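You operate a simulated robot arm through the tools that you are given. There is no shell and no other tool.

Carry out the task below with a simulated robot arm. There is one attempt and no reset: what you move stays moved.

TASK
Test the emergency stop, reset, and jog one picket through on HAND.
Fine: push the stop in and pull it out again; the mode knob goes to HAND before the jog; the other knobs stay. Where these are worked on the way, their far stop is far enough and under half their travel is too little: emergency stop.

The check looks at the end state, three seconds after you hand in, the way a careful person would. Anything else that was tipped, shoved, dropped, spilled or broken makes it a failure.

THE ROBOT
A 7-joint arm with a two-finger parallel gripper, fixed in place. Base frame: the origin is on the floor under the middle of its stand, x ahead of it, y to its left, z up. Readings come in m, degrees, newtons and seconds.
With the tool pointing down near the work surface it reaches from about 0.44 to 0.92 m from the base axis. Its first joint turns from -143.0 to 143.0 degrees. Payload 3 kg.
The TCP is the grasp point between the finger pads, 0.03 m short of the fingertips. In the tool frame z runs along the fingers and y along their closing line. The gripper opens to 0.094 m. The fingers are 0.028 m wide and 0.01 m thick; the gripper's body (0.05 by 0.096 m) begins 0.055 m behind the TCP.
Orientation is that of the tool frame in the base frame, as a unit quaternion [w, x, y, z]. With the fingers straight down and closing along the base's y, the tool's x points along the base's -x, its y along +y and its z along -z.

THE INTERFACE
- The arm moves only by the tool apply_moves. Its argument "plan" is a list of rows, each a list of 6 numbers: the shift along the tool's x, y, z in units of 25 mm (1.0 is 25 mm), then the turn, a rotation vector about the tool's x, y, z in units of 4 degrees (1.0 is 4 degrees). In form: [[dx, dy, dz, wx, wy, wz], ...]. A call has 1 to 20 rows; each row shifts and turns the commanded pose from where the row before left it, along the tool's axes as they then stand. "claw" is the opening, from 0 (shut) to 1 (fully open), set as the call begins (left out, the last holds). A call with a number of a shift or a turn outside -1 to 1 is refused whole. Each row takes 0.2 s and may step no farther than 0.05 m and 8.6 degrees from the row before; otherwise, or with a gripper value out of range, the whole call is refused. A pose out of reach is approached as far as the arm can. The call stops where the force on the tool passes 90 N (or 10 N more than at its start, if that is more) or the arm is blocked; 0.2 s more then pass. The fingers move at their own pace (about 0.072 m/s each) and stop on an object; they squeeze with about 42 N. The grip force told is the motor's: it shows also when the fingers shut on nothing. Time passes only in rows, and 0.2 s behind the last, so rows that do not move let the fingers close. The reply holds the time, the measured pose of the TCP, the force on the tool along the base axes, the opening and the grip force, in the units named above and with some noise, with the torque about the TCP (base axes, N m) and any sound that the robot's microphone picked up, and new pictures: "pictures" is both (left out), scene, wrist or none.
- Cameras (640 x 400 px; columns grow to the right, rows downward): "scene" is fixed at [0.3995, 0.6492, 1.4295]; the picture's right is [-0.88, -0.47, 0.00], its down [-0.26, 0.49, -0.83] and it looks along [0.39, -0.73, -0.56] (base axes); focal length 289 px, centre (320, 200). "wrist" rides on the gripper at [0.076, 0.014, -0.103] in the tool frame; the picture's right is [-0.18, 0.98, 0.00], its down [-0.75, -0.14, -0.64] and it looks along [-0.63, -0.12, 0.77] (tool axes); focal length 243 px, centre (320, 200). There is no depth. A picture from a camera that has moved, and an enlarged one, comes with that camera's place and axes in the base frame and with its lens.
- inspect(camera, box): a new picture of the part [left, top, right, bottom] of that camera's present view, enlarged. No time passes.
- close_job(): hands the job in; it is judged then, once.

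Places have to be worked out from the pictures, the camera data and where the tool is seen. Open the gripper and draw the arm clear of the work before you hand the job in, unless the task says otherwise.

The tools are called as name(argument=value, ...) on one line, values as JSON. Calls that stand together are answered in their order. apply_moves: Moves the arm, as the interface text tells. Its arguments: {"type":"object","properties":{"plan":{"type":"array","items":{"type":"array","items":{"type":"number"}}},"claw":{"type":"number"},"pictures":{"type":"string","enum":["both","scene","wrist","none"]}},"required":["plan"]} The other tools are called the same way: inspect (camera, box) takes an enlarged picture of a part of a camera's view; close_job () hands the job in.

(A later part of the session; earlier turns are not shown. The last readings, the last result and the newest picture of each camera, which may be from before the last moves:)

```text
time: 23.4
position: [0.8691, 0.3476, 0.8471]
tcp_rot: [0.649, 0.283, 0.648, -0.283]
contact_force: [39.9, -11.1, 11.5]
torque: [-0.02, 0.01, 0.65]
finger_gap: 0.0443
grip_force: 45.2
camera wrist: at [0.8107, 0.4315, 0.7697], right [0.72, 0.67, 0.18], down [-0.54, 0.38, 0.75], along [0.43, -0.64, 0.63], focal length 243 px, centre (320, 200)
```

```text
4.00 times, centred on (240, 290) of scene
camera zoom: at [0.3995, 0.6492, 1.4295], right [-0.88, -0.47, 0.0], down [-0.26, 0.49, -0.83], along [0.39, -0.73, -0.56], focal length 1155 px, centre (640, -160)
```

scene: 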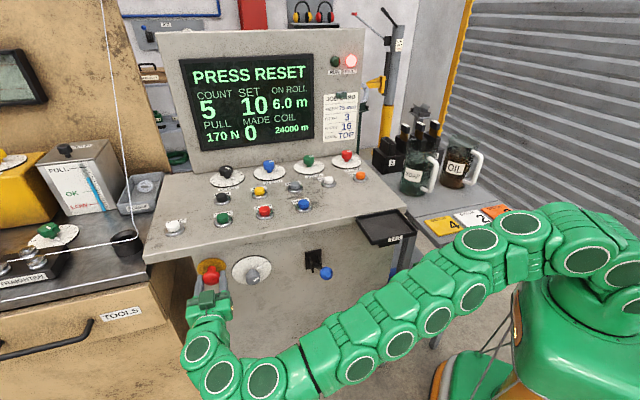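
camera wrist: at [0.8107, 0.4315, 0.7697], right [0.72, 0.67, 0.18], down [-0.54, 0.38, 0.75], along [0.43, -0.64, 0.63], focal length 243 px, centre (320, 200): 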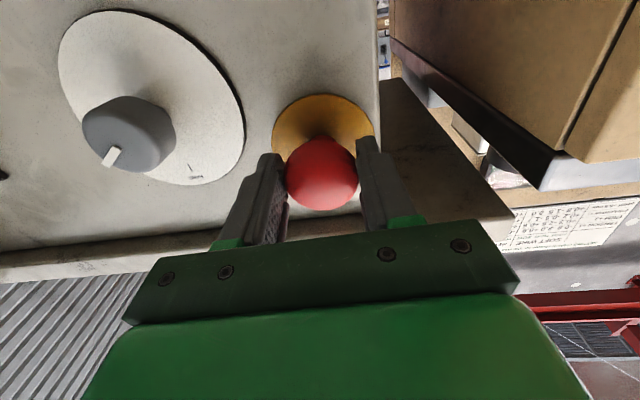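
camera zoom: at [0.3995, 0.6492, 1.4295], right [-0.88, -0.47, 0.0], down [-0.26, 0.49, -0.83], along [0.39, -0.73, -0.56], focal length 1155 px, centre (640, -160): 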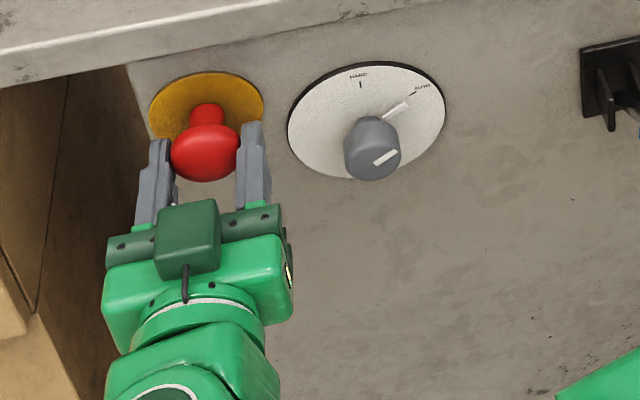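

The screen now says PRESS RESET and the cap is back out at its original position. I release the grip and back straight off.

apply_moves(plan=[[0, 0, 0.08, 0, 0, 0], [0, 0, 0, 0, 0, 0], [0, 0, 0, 0, 0, 0], [0, 0, -0.4, 0, 0, 0], [0, 0, -0.8, 0, 0, 0], [0, 0, -0.8, 0, 0, 0], [0, 0, -0.8, 0, 0, 0], [0, 0, -0.8, 0, 0, 0]], claw=0.8)

inspect(camera="scene", box=[160, 240, 320, 340])

inspect(camera="wrist", box=[100, 0, 420, 200])

```text
time: 25.2
position: [0.8075, 0.4123, 0.8462]
tcp_rot: [0.648, 0.281, 0.649, -0.283]
contact_force: [-0.7, -0.3, 0.4]
torque: [0.0, 0.02, 0.0]
finger_gap: 0.075
grip_force: 0.0
camera wrist: at [0.7486, 0.4965, 0.7684], right [0.72, 0.67, 0.18], down [-0.54, 0.37, 0.75], along [0.44, -0.64, 0.63], focal length 243 px, centre (320, 200)
```

scene: 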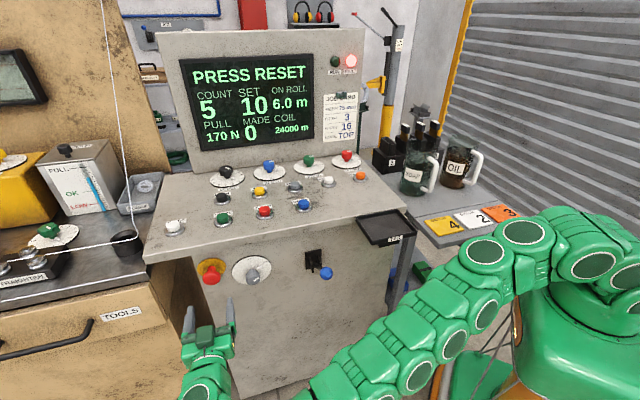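
wrist: 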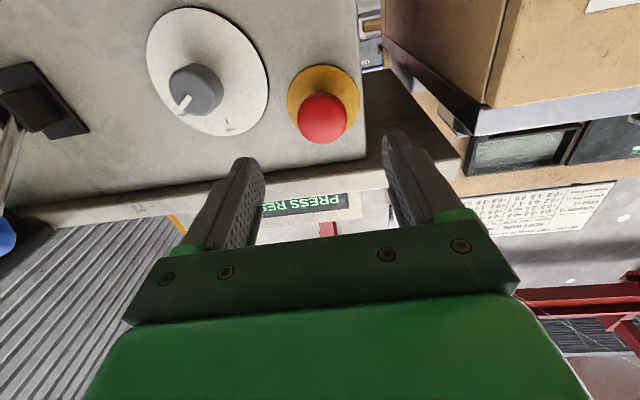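

```text
4.00 times, centred on (240, 290) of scene
camera zoom: at [0.3995, 0.6492, 1.4295], right [-0.88, -0.47, 0.0], down [-0.26, 0.49, -0.83], along [0.39, -0.73, -0.56], focal length 1155 px, centre (640, -160)
```

zoom: 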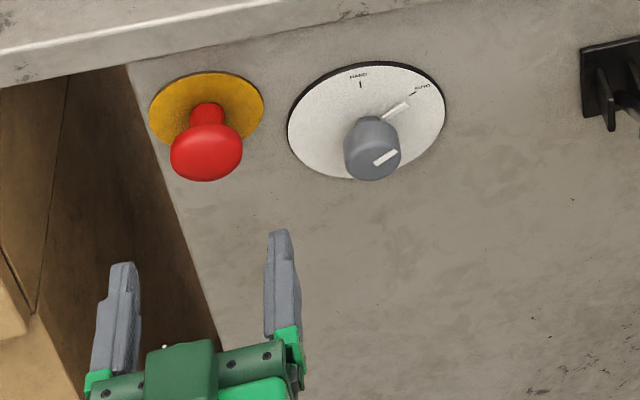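

```text
2.00 times, centred on (260, 100) of wrist
camera zoom: at [0.7486, 0.4965, 0.7684], right [0.72, 0.67, 0.18], down [-0.54, 0.37, 0.75], along [0.44, -0.64, 0.63], focal length 485 px, centre (440, 400)
```

zoom: 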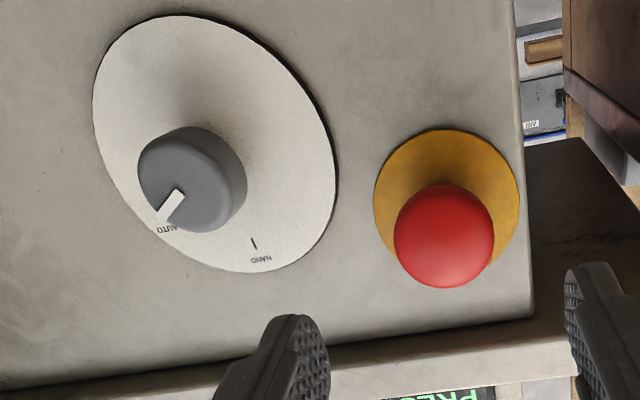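

The stop is fully out. I judge the knob axis to be at u≈0.774, z≈0.807 (about 98 mm to the right of the stop and 39 mm lower), so I shift there while staying back from the panel.

apply_moves(plan=[[0.39, -0.98, 0, 0, 0, 0], [0.39, -0.98, 0, 0, 0, 0], [0.39, -0.98, 0, 0, 0, 0], [0.39, -0.98, 0, 0, 0, 0], [0, 0, 0.5, 0, 0, 0]], claw=0.7)

inspect(camera="scene", box=[200, 240, 320, 315])

inspect(camera="wrist", box=[200, 20, 440, 170])

```text
time: 26.4
position: [0.7433, 0.338, 0.8072]
tcp_rot: [0.648, 0.283, 0.648, -0.282]
contact_force: [0.2, 1.3, 0.1]
torque: [-0.02, 0.0, -0.02]
finger_gap: 0.0658
grip_force: 0.0
camera wrist: at [0.6847, 0.4206, 0.73], right [0.72, 0.67, 0.18], down [-0.54, 0.37, 0.75], along [0.44, -0.64, 0.63], focal length 243 px, centre (320, 200)
```

scene: 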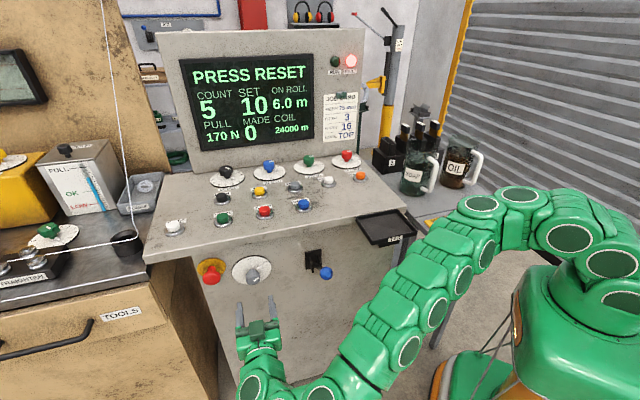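
wrist: 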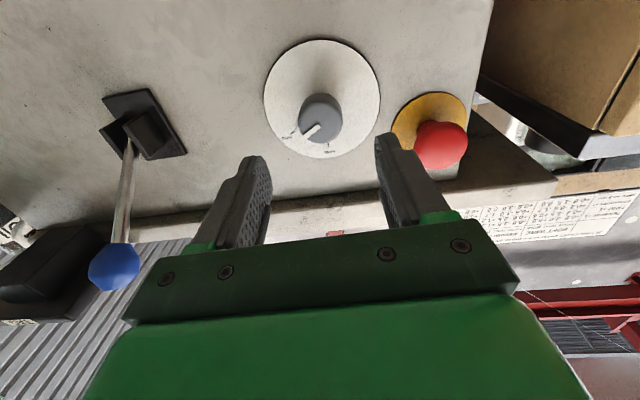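

```text
5.33 times, centred on (260, 278) of scene
camera zoom: at [0.3995, 0.6492, 1.4295], right [-0.88, -0.47, 0.0], down [-0.26, 0.49, -0.83], along [0.39, -0.73, -0.56], focal length 1540 px, centre (640, -213)
```

zoom: 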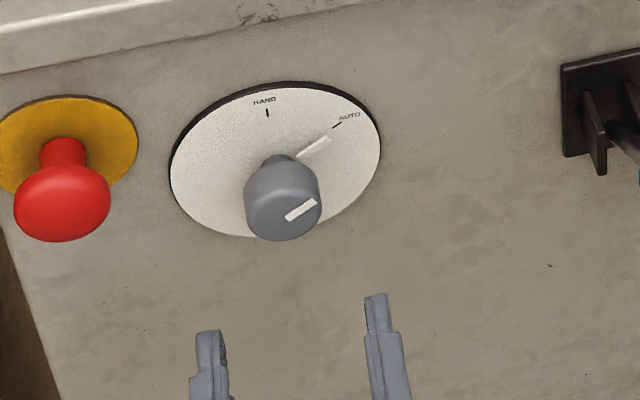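

```text
2.67 times, centred on (320, 95) of wrist
camera zoom: at [0.6847, 0.4206, 0.73], right [0.72, 0.67, 0.18], down [-0.54, 0.37, 0.75], along [0.44, -0.64, 0.63], focal length 647 px, centre (320, 480)
```

zoom: 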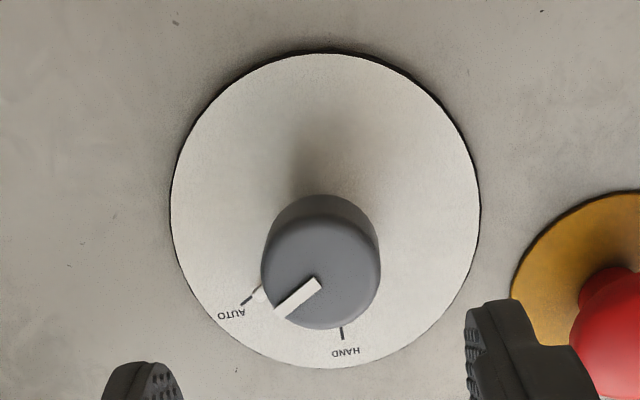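

The ticks resolve to HAND straight up and AUTO 60° clockwise; the knob axis is at u≈0.774, z≈0.809, nearly where the tool axis already points. I pre-roll the gripper +30° (so the turn ends at −30°), then advance most of the way.

apply_moves(plan=[[-0.07, 0, 0, 0, 0, 0], [0, 0, 0, 0, 0, 0.9375], [0, 0, 0, 0, 0, 0.9375], [0, 0, 0, 0, 0, 0.9375], [0, 0, 0, 0, 0, 0.9375], [0, 0, 0, 0, 0, 0.9375], [0, 0, 0, 0, 0, 0.9375], [0, 0, 0, 0, 0, 0.9375], [0, 0, 0, 0, 0, 0.9375], [0, 0, 0.6, 0, 0, 0], [0, 0, 0.6, 0, 0, 0], [0, 0, 0.6, 0, 0, 0], [0, 0, 0.6, 0, 0, 0]], claw=0.7)

inspect(camera="scene", box=[200, 240, 320, 315])

inspect(camera="wrist", box=[200, 20, 440, 170])

```text
time: 29.2
position: [0.7836, 0.2946, 0.8073]
tcp_rot: [0.7, 0.439, 0.553, -0.105]
contact_force: [0.2, -0.2, 0.1]
torque: [0.01, -0.03, 0.01]
finger_gap: 0.0658
grip_force: 0.0
camera wrist: at [0.7525, 0.4027, 0.7472], right [0.56, 0.52, 0.65], down [-0.8, 0.13, 0.58], along [0.22, -0.85, 0.49], focal length 243 px, centre (320, 200)
```

scene: 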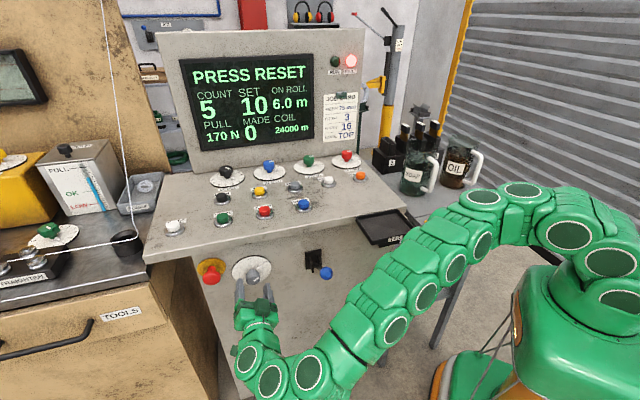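
wrist: 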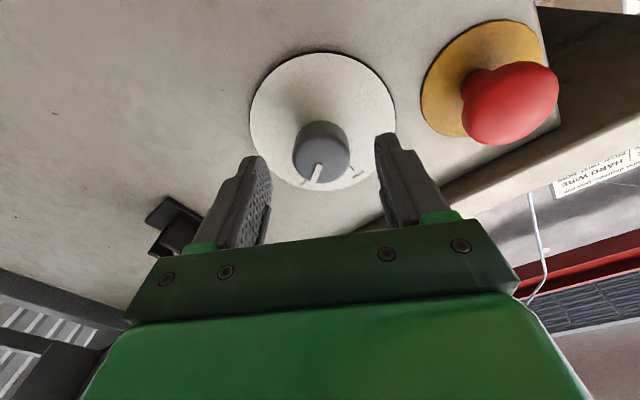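

```text
5.33 times, centred on (260, 278) of scene
camera zoom: at [0.3995, 0.6492, 1.4295], right [-0.88, -0.47, 0.0], down [-0.26, 0.49, -0.83], along [0.39, -0.73, -0.56], focal length 1540 px, centre (640, -213)
```

zoom: 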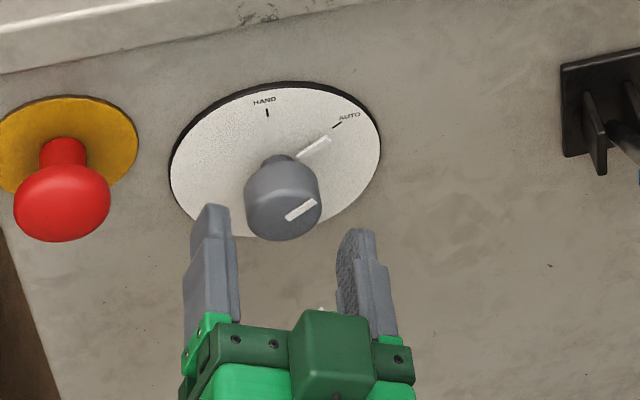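

```text
2.67 times, centred on (320, 95) of wrist
camera zoom: at [0.7525, 0.4027, 0.7472], right [0.56, 0.52, 0.65], down [-0.8, 0.13, 0.58], along [0.22, -0.85, 0.49], focal length 647 px, centre (320, 480)
```

zoom: 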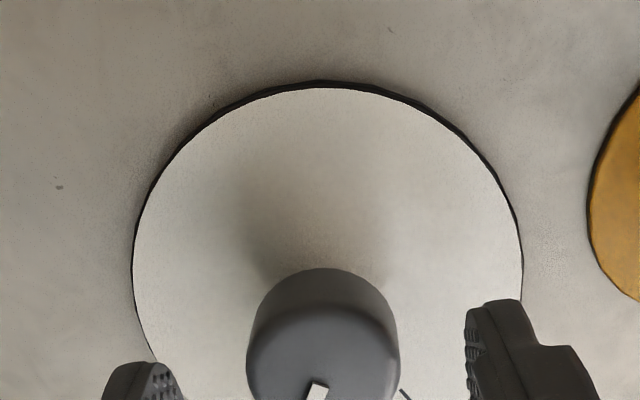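

The knob is centred between the fingertips, whose tips are about 12 mm short of its face. I advance 31 mm around the knob body and close.

apply_moves(plan=[[-0.03, 0, 0.42, 0, 0, 0], [0, 0, 0.42, 0, 0, 0], [0, 0, 0.42, 0, 0, 0]], pictures="wrist")

inspect(camera="scene", box=[200, 240, 320, 315])

```text
time: 30.0
position: [0.8053, 0.2716, 0.809]
tcp_rot: [0.699, 0.44, 0.554, -0.104]
contact_force: [0.4, -0.2, 0.2]
torque: [0.0, -0.04, -0.02]
finger_gap: 0.0658
grip_force: 0.1
camera wrist: at [0.7721, 0.3798, 0.7495], right [0.56, 0.52, 0.65], down [-0.8, 0.13, 0.58], along [0.22, -0.85, 0.49], focal length 243 px, centre (320, 200)
```

wrist: 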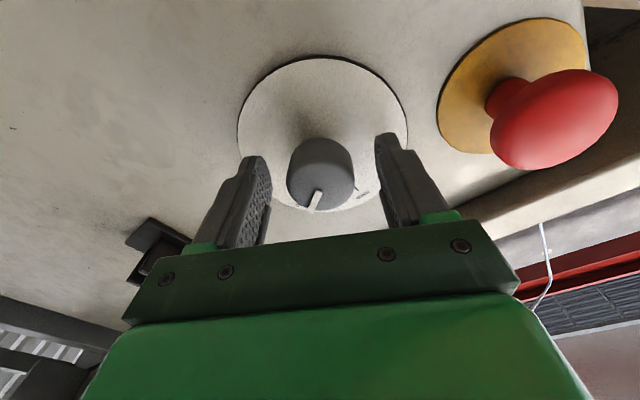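

```text
5.33 times, centred on (260, 278) of scene
camera zoom: at [0.3995, 0.6492, 1.4295], right [-0.88, -0.47, 0.0], down [-0.26, 0.49, -0.83], along [0.39, -0.73, -0.56], focal length 1540 px, centre (640, -213)
```

zoom: 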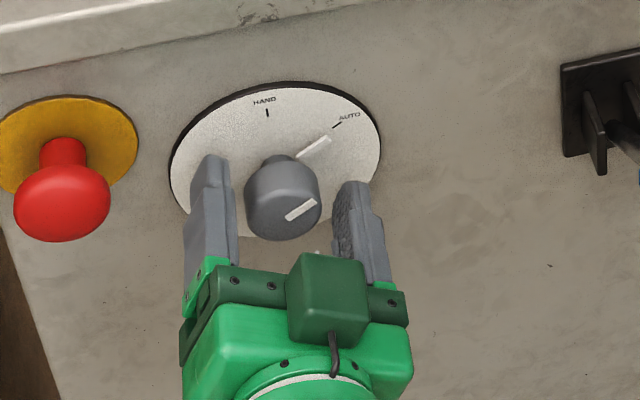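

The fingers flank the knob with no contact. I close the grip on it.

apply_moves(plan=[[0, 0, 0, 0, 0, 0], [0, 0, 0, 0, 0, 0], [0, 0, 0, 0, 0, 0]], claw=0, pictures="wrist")

inspect(camera="scene", box=[200, 240, 320, 315])

```text
time: 30.8
position: [0.8043, 0.2713, 0.8091]
tcp_rot: [0.7, 0.44, 0.553, -0.104]
contact_force: [16.2, 6.7, 2.6]
torque: [0.14, 0.14, 0.73]
finger_gap: 0.0374
grip_force: 44.9
camera wrist: at [0.7723, 0.38, 0.7497], right [0.55, 0.52, 0.65], down [-0.8, 0.13, 0.58], along [0.22, -0.85, 0.49], focal length 243 px, centre (320, 200)
```

wrist: 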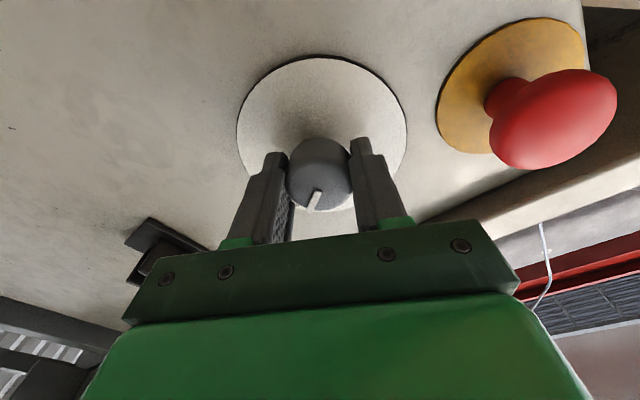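

```text
5.33 times, centred on (260, 278) of scene
camera zoom: at [0.3995, 0.6492, 1.4295], right [-0.88, -0.47, 0.0], down [-0.26, 0.49, -0.83], along [0.39, -0.73, -0.56], focal length 1540 px, centre (640, -213)
```

zoom: 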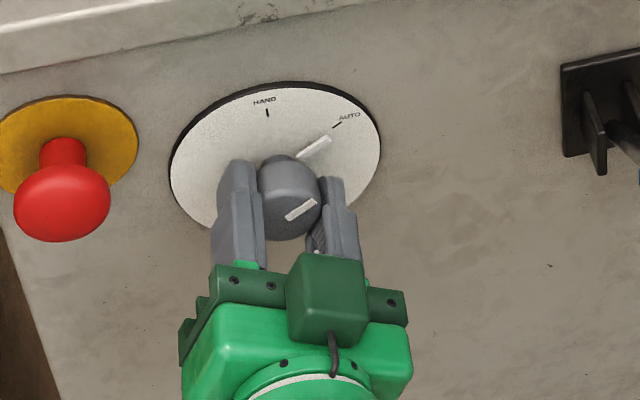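

The knob is gripped (gap 37 mm) with a small 16 N side load, so I trim 1.3 mm toward +u and then begin turning counter-clockwise, checking halfway.

apply_moves(plan=[[0.026, 0.045, 0, 0, 0, 0], [0, 0, 0, 0, 0, -0.75], [0, 0, 0, 0, 0, -0.75], [0, 0, 0, 0, 0, -0.75], [0, 0, 0, 0, 0, -0.75], [0, 0, 0, 0, 0, -0.75], [0, 0, 0, 0, 0, -0.75], [0, 0, 0, 0, 0, -0.75], [0, 0, 0, 0, 0, -0.75]], pictures="wrist")

inspect(camera="scene", box=[200, 240, 320, 315])

```text
time: 32.8
position: [0.8047, 0.2699, 0.8099]
tcp_rot: [0.661, 0.315, 0.633, -0.249]
contact_force: [-79.7, -22.5, -5.5]
torque: [-0.14, -0.25, -1.09]
finger_gap: 0.0372
grip_force: 45.2
camera wrist: at [0.7529, 0.3597, 0.7342], right [0.7, 0.65, 0.28], down [-0.59, 0.32, 0.74], along [0.39, -0.69, 0.61], focal length 243 px, centre (320, 200)
```

wrist: 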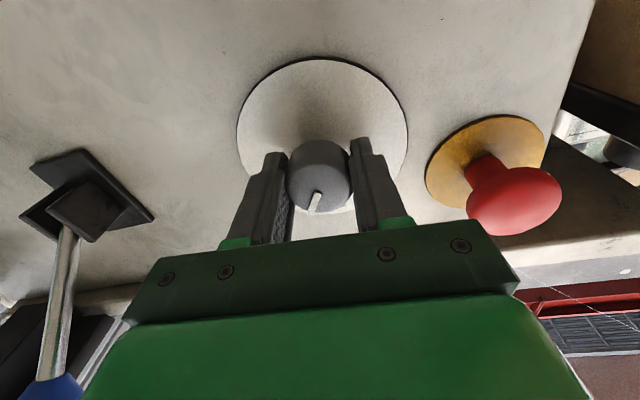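

```text
5.33 times, centred on (260, 278) of scene
camera zoom: at [0.3995, 0.6492, 1.4295], right [-0.88, -0.47, 0.0], down [-0.26, 0.49, -0.83], along [0.39, -0.73, -0.56], focal length 1540 px, centre (640, -213)
```

zoom: 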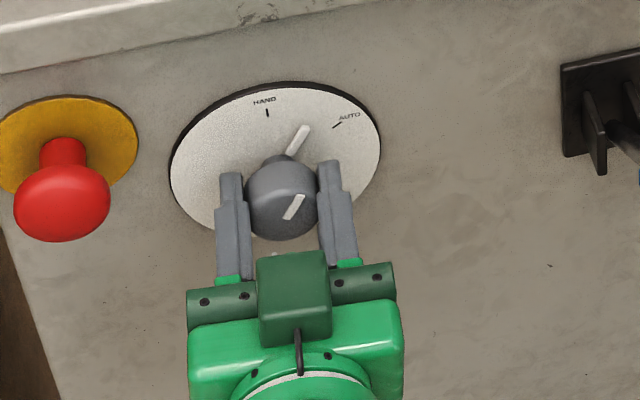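

The knob follows the grip (pointer about midway), but the side load is now −74 N along u, so my trim was too large. I take back about 1 mm sideways and 0.5 mm outward and read the force.

apply_moves(plan=[[0, -0.04, -0.02, 0, 0, 0]], pictures="none")

```text
time: 33.2
position: [0.8066, 0.2705, 0.8096]
tcp_rot: [0.661, 0.316, 0.633, -0.249]
contact_force: [-55.5, -21.9, -10.3]
torque: [0.22, 0.09, -0.67]
finger_gap: 0.0375
grip_force: 44.7
```

Force dropped only to about −55 N along u, so I trim further in the same direction in two small steps.

apply_moves(plan=[[0, -0.05, -0.015, 0, 0, 0], [0, -0.03, 0, 0, 0, 0]], pictures="none")

```text
time: 33.8
position: [0.8058, 0.2703, 0.8089]
tcp_rot: [0.662, 0.315, 0.634, -0.248]
contact_force: [-5.2, -11.2, -21.7]
torque: [0.88, 0.82, 0.26]
finger_gap: 0.0373
grip_force: 45.0
```

Side load is nearly gone; a small downward load remains, which I trim while continuing the turn by 12°.

apply_moves(plan=[[0.03, 0, 0, 0, 0, 0], [0, 0, 0, 0, 0, -0.75], [0, 0, 0, 0, 0, -0.75], [0, 0, 0, 0, 0, -0.75], [0, 0, 0, 0, 0, -0.75]], pictures="wrist")

inspect(camera="scene", box=[200, 240, 320, 315])

```text
time: 35.0
position: [0.8051, 0.2705, 0.8097]
tcp_rot: [0.633, 0.248, 0.662, -0.316]
contact_force: [14.0, -14.5, 6.4]
torque: [-0.66, -0.66, 0.2]
finger_gap: 0.0373
grip_force: 44.7
camera wrist: at [0.7408, 0.3486, 0.731], right [0.73, 0.68, 0.08], down [-0.48, 0.43, 0.76], along [0.48, -0.6, 0.64], focal length 243 px, centre (320, 200)
```

wrist: 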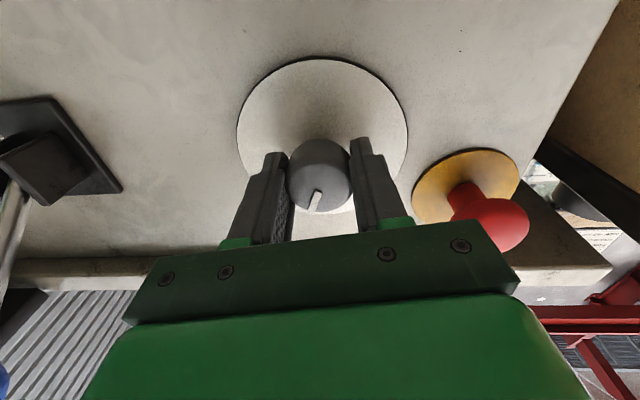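

```text
5.33 times, centred on (260, 278) of scene
camera zoom: at [0.3995, 0.6492, 1.4295], right [-0.88, -0.47, 0.0], down [-0.26, 0.49, -0.83], along [0.39, -0.73, -0.56], focal length 1540 px, centre (640, -213)
```

zoom: 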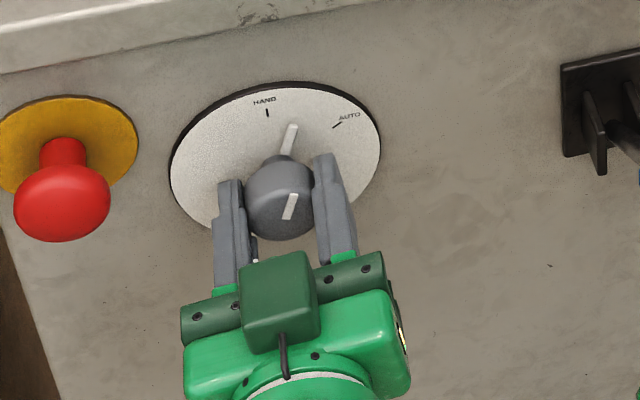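

Forces are low and the pointer is about 24° short of HAND. I turn the remaining 24°.

apply_moves(plan=[[0, 0, 0, 0, 0, -0.75], [0, 0, 0, 0, 0, -0.75], [0, 0, 0, 0, 0, -0.75], [0, 0, 0, 0, 0, -0.75], [0, 0, 0, 0, 0, -0.75], [0, 0, 0, 0, 0, -0.75], [0, 0, 0, 0, 0, -0.75], [0, 0, 0, 0, 0, -0.75]], pictures="wrist")

inspect(camera="scene", box=[200, 240, 320, 315])

```text
time: 36.8
position: [0.8037, 0.2716, 0.808]
tcp_rot: [0.553, 0.104, 0.7, -0.44]
contact_force: [23.0, 2.8, 5.9]
torque: [0.55, -0.54, 0.54]
finger_gap: 0.0372
grip_force: 44.7
camera wrist: at [0.7154, 0.3272, 0.7346], right [0.69, 0.64, -0.33], down [-0.25, 0.64, 0.72], along [0.68, -0.41, 0.6], focal length 243 px, centre (320, 200)
```

wrist: 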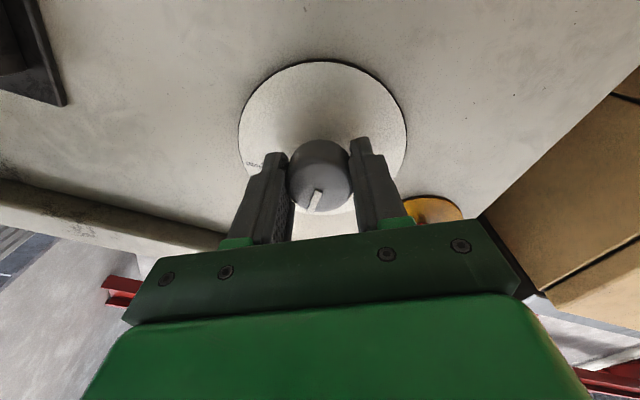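

```text
5.33 times, centred on (260, 278) of scene
camera zoom: at [0.3995, 0.6492, 1.4295], right [-0.88, -0.47, 0.0], down [-0.26, 0.49, -0.83], along [0.39, -0.73, -0.56], focal length 1540 px, centre (640, -213)
```

zoom: 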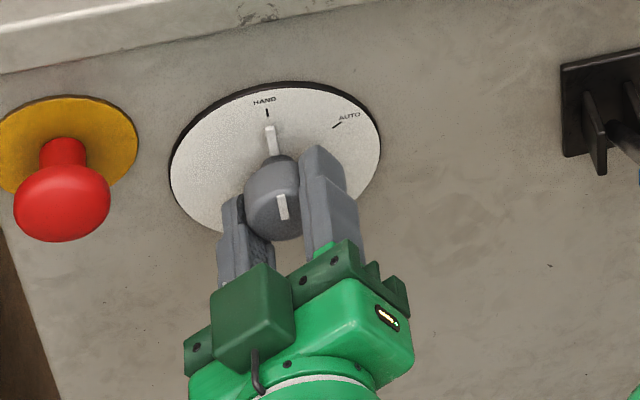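

The pointer now lines up with HAND. I open the fingers and back straight off, then verify the knob stayed.

apply_moves(plan=[[0, 0, 0, 0, 0, 0], [0, 0, 0, 0, 0, 0], [0, 0, 0, 0, 0, 0], [0, 0, -0.4, 0, 0, 0], [0, 0, -0.8, 0, 0, 0], [0, 0, -0.8, 0, 0, 0], [0, 0, -0.8, 0, 0, 0], [0, 0, -0.8, 0, 0, 0], [0, 0, -0.8, 0, 0, 0]], claw=0.7)

inspect(camera="scene", box=[200, 240, 320, 315])

inspect(camera="wrist", box=[200, 0, 440, 150])

```text
time: 38.8
position: [0.729, 0.3503, 0.8066]
tcp_rot: [0.553, 0.104, 0.7, -0.44]
contact_force: [0.6, 0.0, 0.4]
torque: [0.01, 0.01, 0.02]
finger_gap: 0.0657
grip_force: 0.0
camera wrist: at [0.6412, 0.4067, 0.7328], right [0.69, 0.64, -0.33], down [-0.25, 0.64, 0.72], along [0.68, -0.42, 0.61], focal length 243 px, centre (320, 200)
```

scene: 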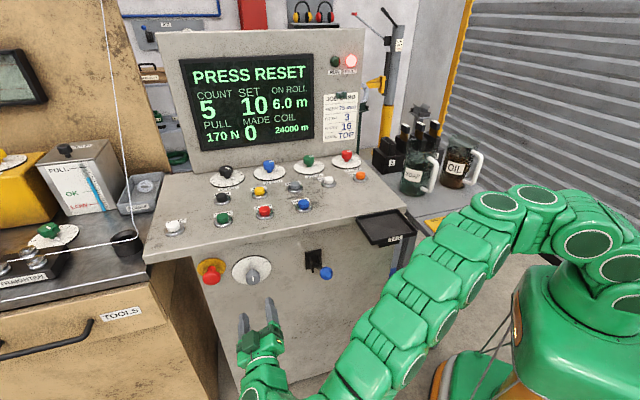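
wrist: 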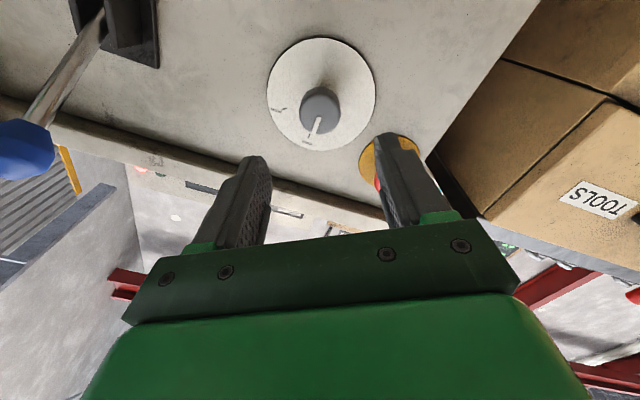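

```text
5.33 times, centred on (260, 278) of scene
camera zoom: at [0.3995, 0.6492, 1.4295], right [-0.88, -0.47, 0.0], down [-0.26, 0.49, -0.83], along [0.39, -0.73, -0.56], focal length 1540 px, centre (640, -213)
```

zoom: 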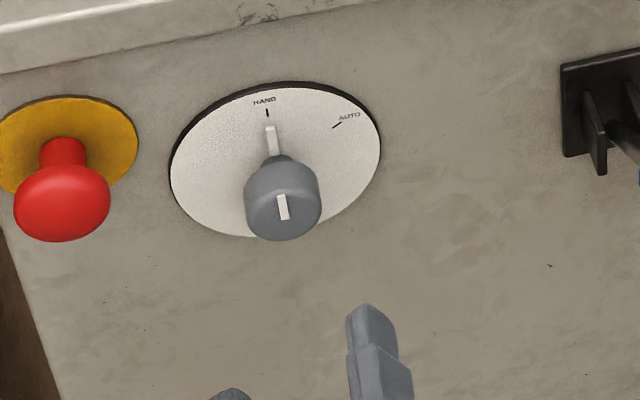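

```text
2.67 times, centred on (320, 75) of wrist
camera zoom: at [0.6412, 0.4067, 0.7328], right [0.69, 0.64, -0.33], down [-0.25, 0.64, 0.72], along [0.68, -0.42, 0.61], focal length 647 px, centre (320, 533)
```

zoom: 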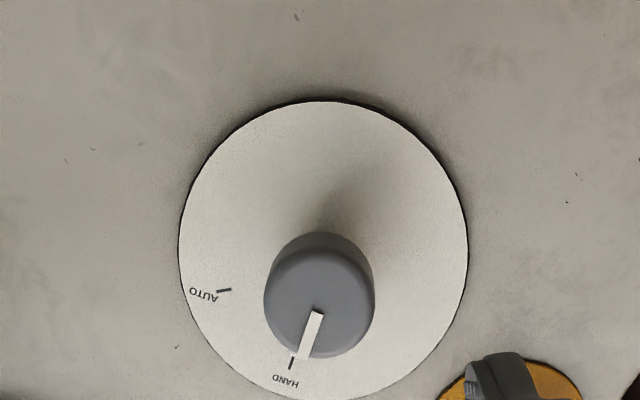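

The knob sits squarely on HAND. Next is RESET on the desk: I unroll the wrist while backing away, then raise the tool above desk height.

apply_moves(plan=[[0, 0, -0.3, 0, 0, 0.9375], [0, 0, -0.3, 0, 0, 0.9375], [0, 0, -0.3, 0, 0, 0.9375], [0, 0, -0.3, 0, 0, 0.9375], [0, 0, -0.3, 0, 0, 0.9375], [0, 0, -0.3, 0, 0, 0.9375], [0, 0, -0.3, 0, 0, 0.9375], [0, 0, -0.3, 0, 0, 0.9375], [-1, 0, 0, 0, 0, 0], [-1, 0, 0, 0, 0, 0], [-1, 0, 0, 0, 0, 0], [-1, 0, 0, 0, 0, 0], [-1, 0, 0, 0, 0, 0], [-1, 0, 0, 0, 0, 0], [-1, 0, 0, 0, 0, 0], [-1, 0, 0, 0, 0, 0], [-1, 0, 0, 0, 0, 0], [-1, 0, 0, 0, 0, 0], [-1, 0, 0, 0, 0, 0], [-1, 0, 0, 0, 0, 0]], claw=0, pictures="scene")

```text
time: 43.0
position: [0.6891, 0.3943, 1.1088]
tcp_rot: [0.648, 0.282, 0.648, -0.283]
contact_force: [-0.5, 0.6, -0.2]
torque: [0.01, -0.01, 0.01]
finger_gap: 0.0002
grip_force: 32.8
```

scene: 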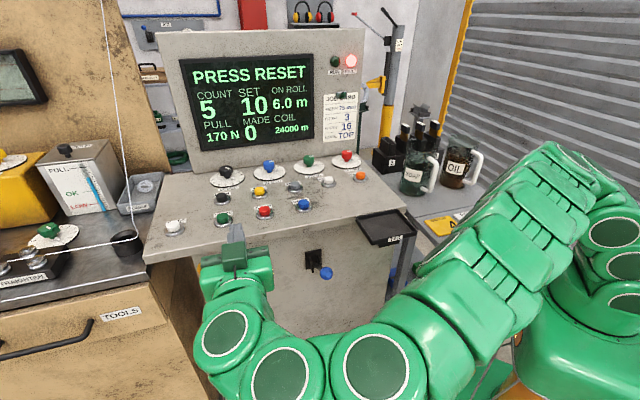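

Clear above the desk now. I pitch the tool back to vertical about its own y axis.

apply_moves(plan=[[0, 0, 0, 0, 1, 0], [0, 0, 0, 0, 1, 0], [0, 0, 0, 0, 1, 0], [0, 0, 0, 0, 1, 0], [0, 0, 0, 0, 1, 0], [0, 0, 0, 0, 1, 0], [0, 0, 0, 0, 1, 0], [0, 0, 0, 0, 1, 0], [0, 0, 0, 0, 1, 0], [0, 0, 0, 0, 1, 0], [0, 0, 0, 0, 1, 0], [0, 0, 0, 0, 1, 0], [0, 0, 0, 0, 1, 0], [0, 0, 0, 0, 1, 0], [0, 0, 0, 0, 1, 0], [0, 0, 0, 0, 1, 0], [0, 0, 0, 0, 1, 0], [0, 0, 0, 0, 1, 0], [0, 0, 0, 0, 1, 0], [0, 0, 0, 0, 1, 0]], pictures="both")

```text
time: 47.2
position: [0.688, 0.3957, 1.1074]
tcp_rot: [0.078, 0.398, 0.913, -0.036]
contact_force: [-0.2, 0.9, -0.8]
torque: [-0.03, -0.02, -0.06]
finger_gap: 0.0004
grip_force: 33.1
camera wrist: at [0.6364, 0.4717, 1.1956], right [0.84, 0.54, 0.03], down [0.33, -0.56, 0.76], along [0.43, -0.63, -0.65], focal length 243 px, centre (320, 200)
```

scene: 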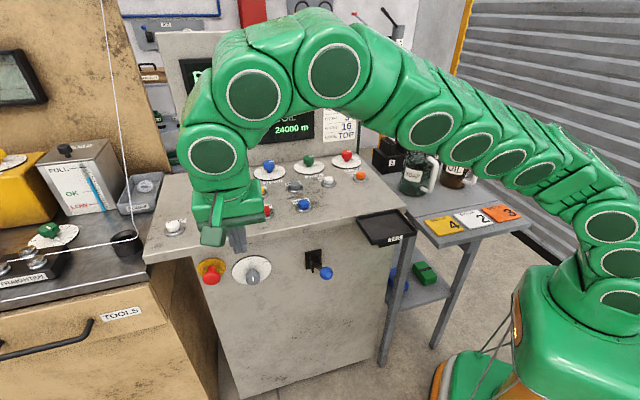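
wrist: 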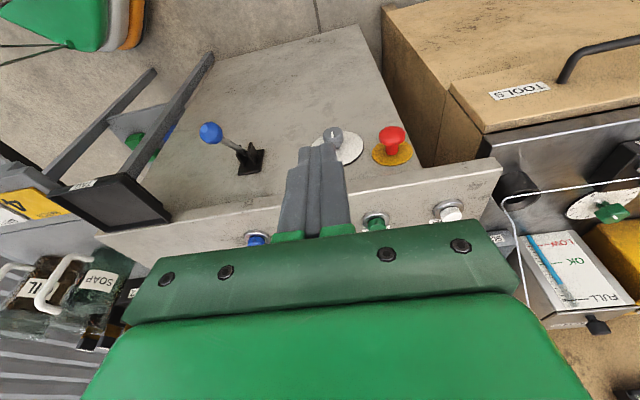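

I finish the last 10° of pitch and travel above RESET at a safe height.

apply_moves(plan=[[0, 0, 0, 0, 0.83, 0], [0, 0, 0, 0, 0.83, 0], [0, 0, 0, 0, 0.84, 0], [-0.98, -0.6, 0, 0, 0, 0], [-0.98, -0.6, 0, 0, 0, 0], [-0.98, -0.6, 0, 0, 0, 0], [-0.98, -0.6, 0, 0, 0, 0], [-0.98, -0.6, 0, 0, 0, 0], [-0.98, -0.6, 0, 0, 0, 0], [-0.98, -0.6, 0, 0, 0, 0], [-0.98, -0.6, 0, 0, 0, 0], [-0.98, -0.6, 0, 0, 0, 0], [-0.98, -0.6, 0, 0, 0, 0], [-0.98, -0.6, 0, 0, 0, 0]], pictures="both")

```text
time: 50.2
position: [0.7495, 0.0832, 1.1062]
tcp_rot: [0.0, 0.399, 0.917, 0.0]
contact_force: [-0.4, 1.1, 0.3]
torque: [0.01, 0.02, -0.02]
finger_gap: 0.0
grip_force: 32.8
camera wrist: at [0.7085, 0.1487, 1.2079], right [0.84, 0.54, 0.0], down [0.41, -0.65, 0.64], along [0.34, -0.54, -0.77], focal length 243 px, centre (320, 200)
```

scene: 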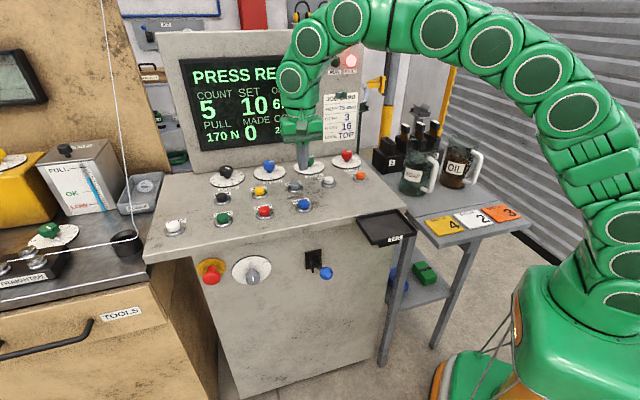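
wrist: 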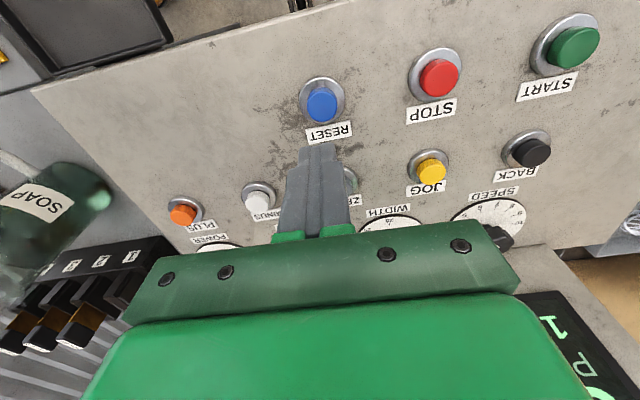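

RESET, STOP and JOG are all visible. I zoom in on the wrist view to pin down the RESET and JOG cap centres.

inspect(camera="wrist", box=[240, 50, 480, 200])

inspect(camera="scene", box=[230, 130, 350, 225])

```text
2.67 times, centred on (360, 125) of wrist
camera zoom: at [0.7085, 0.1487, 1.2079], right [0.84, 0.54, 0.0], down [0.41, -0.65, 0.64], along [0.34, -0.54, -0.77], focal length 647 px, centre (213, 400)
```

zoom: 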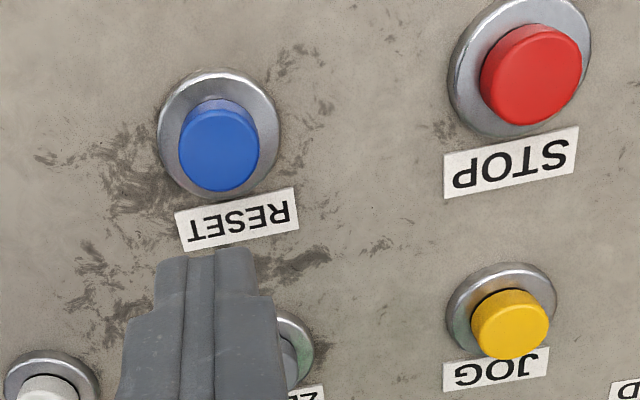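

```text
4.21 times, centred on (290, 178) of scene
camera zoom: at [0.3995, 0.6492, 1.4295], right [-0.88, -0.47, 0.0], down [-0.26, 0.49, -0.83], along [0.39, -0.73, -0.56], focal length 1216 px, centre (446, 295)
```

zoom: 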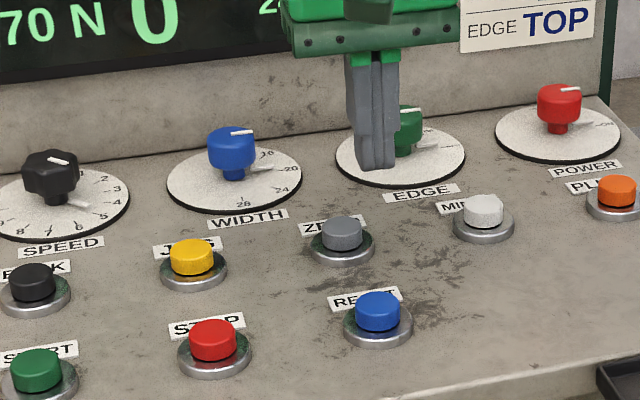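

RESET's cap top is near (0.753, 0.083, 0.970). I trim 3.5 mm sideways and descend to about 2 cm above it.

apply_moves(plan=[[-0.095, 0.1, 0.6, 0, 0, 0], [0, 0, 0.9, 0, 0, 0], [0, 0, 0.9, 0, 0, 0], [0, 0, 0.8, 0, 0, 0], [0, 0, 0.3, 0, 0, 0]], pictures="both")

inspect(camera="scene", box=[260, 160, 350, 225])

inspect(camera="wrist", box=[220, 60, 420, 185])

```text
time: 51.4
position: [0.7536, 0.0863, 1.0199]
tcp_rot: [0.0, 0.4, 0.917, 0.0]
contact_force: [0.0, 0.4, 0.4]
torque: [0.01, -0.01, 0.04]
finger_gap: 0.0001
grip_force: 32.6
camera wrist: at [0.7133, 0.1511, 1.1215], right [0.84, 0.54, 0.0], down [0.41, -0.65, 0.64], along [0.34, -0.54, -0.77], focal length 243 px, centre (320, 200)
```

scene: 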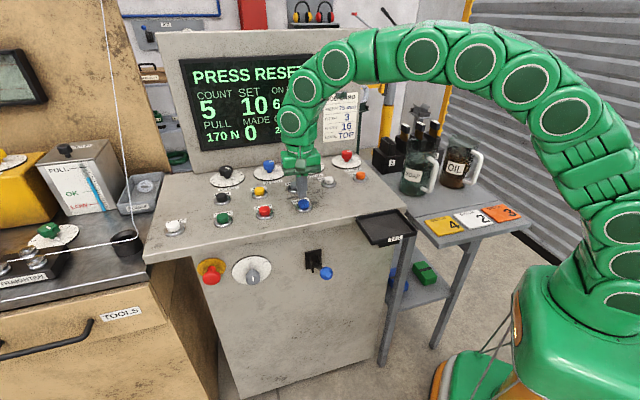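
wrist: 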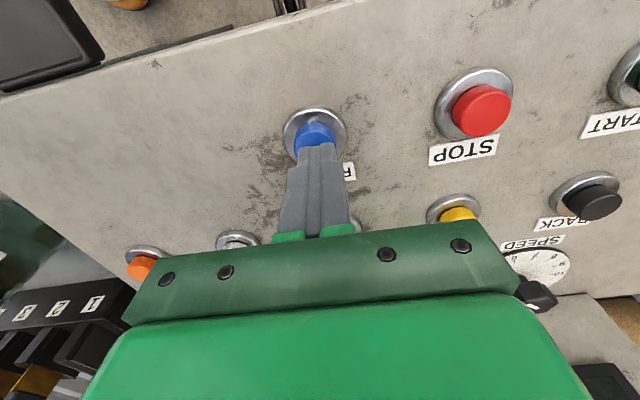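

```text
6.15 times, centred on (305, 192) of scene
camera zoom: at [0.3995, 0.6492, 1.4295], right [-0.88, -0.47, 0.0], down [-0.26, 0.49, -0.83], along [0.39, -0.73, -0.56], focal length 1777 px, centre (412, 246)
```

zoom: 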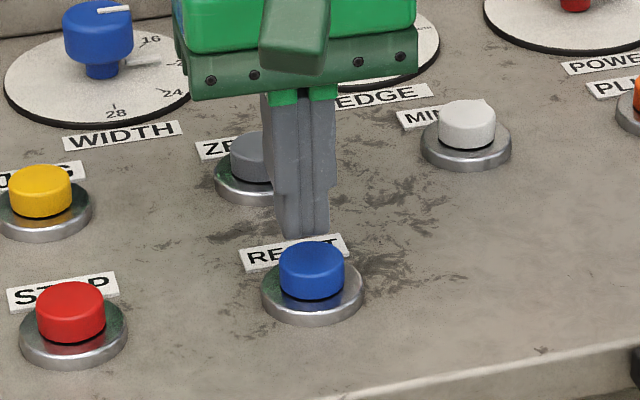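

```text
3.20 times, centred on (320, 122) of wrist
camera zoom: at [0.7133, 0.1511, 1.1215], right [0.84, 0.54, 0.0], down [0.41, -0.65, 0.64], along [0.34, -0.54, -0.77], focal length 776 px, centre (320, 448)
```

zoom: 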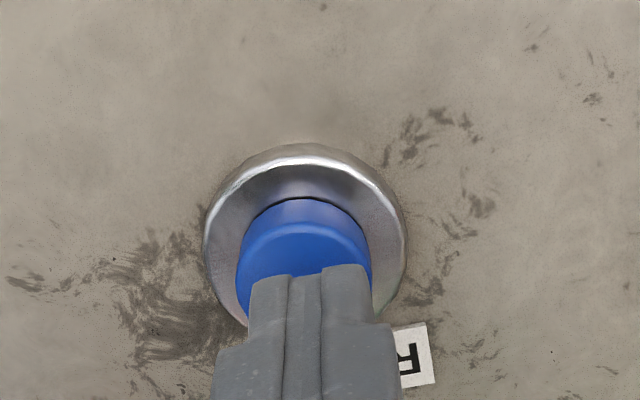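

The tip is a couple of millimetres to the +u side of the cap; I trim that and lower in small steps to press RESET.

apply_moves(plan=[[0, -0.09, 0.3, 0, 0, 0], [0, 0, 0.3, 0, 0, 0], [0, 0, 0.1, 0, 0, 0], [0, 0, 0.1, 0, 0, 0]], pictures="none")

```text
time: 52.4
position: [0.7545, 0.083, 1.0018]
tcp_rot: [0.0, 0.4, 0.916, -0.001]
contact_force: [0.3, 0.5, 0.4]
torque: [-0.03, -0.03, 0.02]
finger_gap: 0.0
grip_force: 33.0
```

apply_moves(plan=[[0, 0, 0.1, 0, 0, 0], [0, 0, 0.1, 0, 0, 0]], pictures="scene")

inspect(camera="scene", box=[260, 160, 350, 225])

```text
time: 53.0
position: [0.755, 0.0841, 0.9953]
tcp_rot: [0.0, 0.399, 0.917, 0.0]
contact_force: [-2.1, 1.4, 10.4]
torque: [0.05, 0.1, 0.01]
finger_gap: 0.0003
grip_force: 31.9
heard: click
```

scene: 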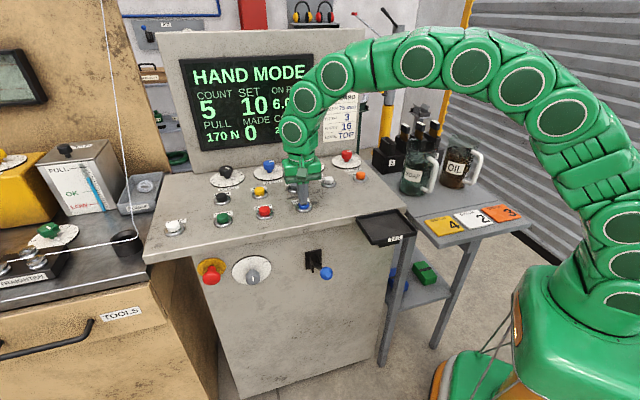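

```text
6.15 times, centred on (305, 192) of scene
camera zoom: at [0.3995, 0.6492, 1.4295], right [-0.88, -0.47, 0.0], down [-0.26, 0.49, -0.83], along [0.39, -0.73, -0.56], focal length 1777 px, centre (412, 246)
```

zoom: 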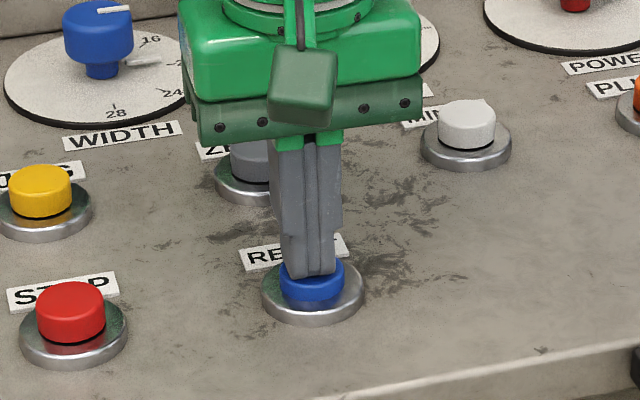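

A click was heard and the screen now reads HAND MODE, so the reset took. JOG's cap top is near (0.903, 0.086, 0.970); I lift off, move over and come down to about 2 cm above it.

apply_moves(plan=[[0, 0, -0.6, 0, 0, 0], [0, 0, -0.9, 0, 0, 0], [0, 0, -0.9, 0, 0, 0], [0, 0, -0.6, 0, 0, 0], [-0.77, 0.9, 0, 0, 0, 0], [-0.77, 0.9, 0, 0, 0, 0], [-0.77, 0.9, 0, 0, 0, 0], [-0.77, 0.9, 0, 0, 0, 0], [-0.77, 0.9, 0, 0, 0, 0]], pictures="both")

inspect(camera="scene", box=[210, 140, 320, 220])

inspect(camera="wrist", box=[220, 60, 420, 185])

inspect(camera="scene", box=[160, 30, 400, 180])

```text
time: 55.0
position: [0.8555, 0.0905, 1.0674]
tcp_rot: [-0.001, 0.4, 0.917, 0.0]
contact_force: [-0.7, -0.4, -0.4]
torque: [0.0, 0.01, 0.02]
finger_gap: 0.0001
grip_force: 32.8
out of reach, approached as far as the arm can: row 8, 9
camera wrist: at [0.8157, 0.1551, 1.1692], right [0.84, 0.53, 0.0], down [0.41, -0.65, 0.64], along [0.34, -0.54, -0.77], focal length 243 px, centre (320, 200)
```

scene: 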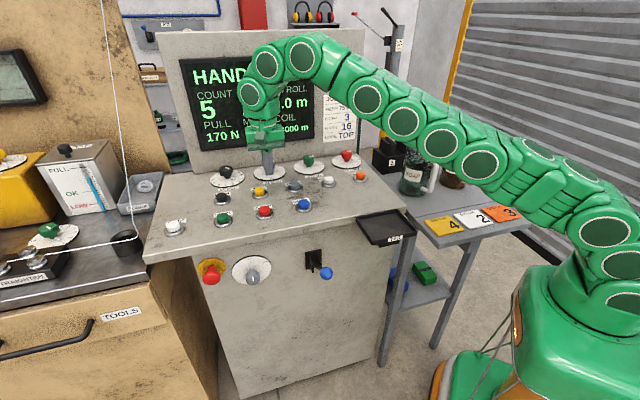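
wrist: 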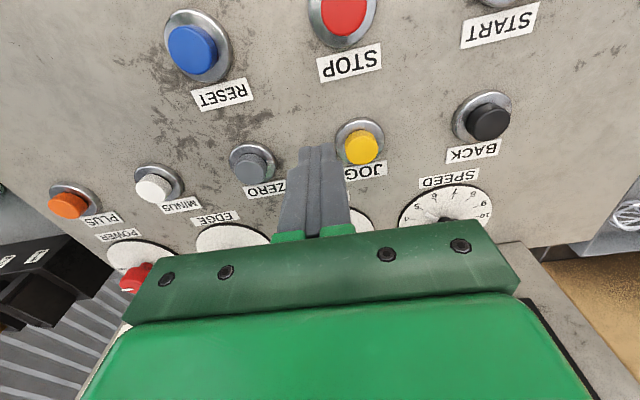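

```text
5.00 times, centred on (265, 180) of scene
camera zoom: at [0.3995, 0.6492, 1.4295], right [-0.88, -0.47, 0.0], down [-0.26, 0.49, -0.83], along [0.39, -0.73, -0.56], focal length 1444 px, centre (595, 300)
```

zoom: 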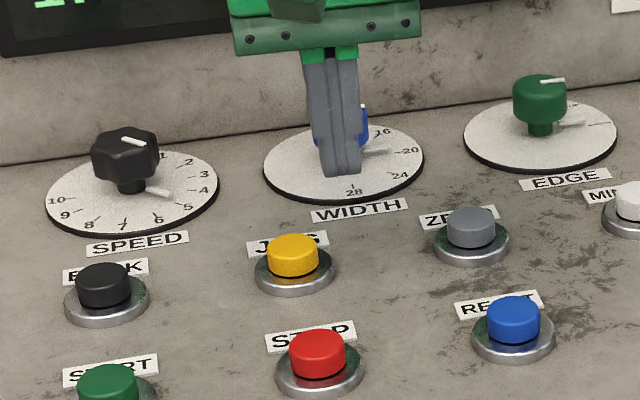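

```text
3.20 times, centred on (320, 122) of wrist
camera zoom: at [0.8157, 0.1551, 1.1692], right [0.84, 0.53, 0.0], down [0.41, -0.65, 0.64], along [0.34, -0.54, -0.77], focal length 776 px, centre (320, 448)
```

zoom: 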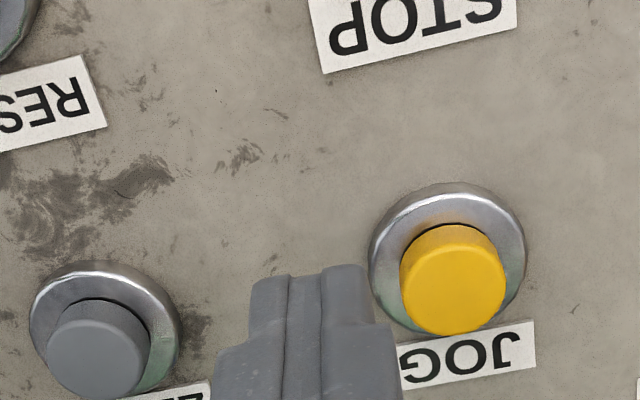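

```text
2.67 times, centred on (280, 105) of scene
camera zoom: at [0.3995, 0.6492, 1.4295], right [-0.88, -0.47, 0.0], down [-0.26, 0.49, -0.83], along [0.39, -0.73, -0.56], focal length 770 px, centre (427, 453)
```

zoom: 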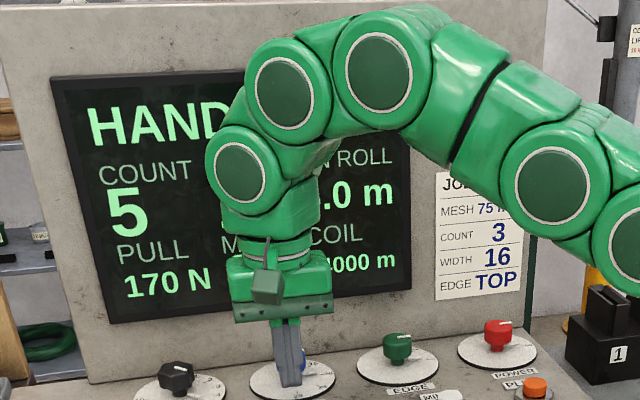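

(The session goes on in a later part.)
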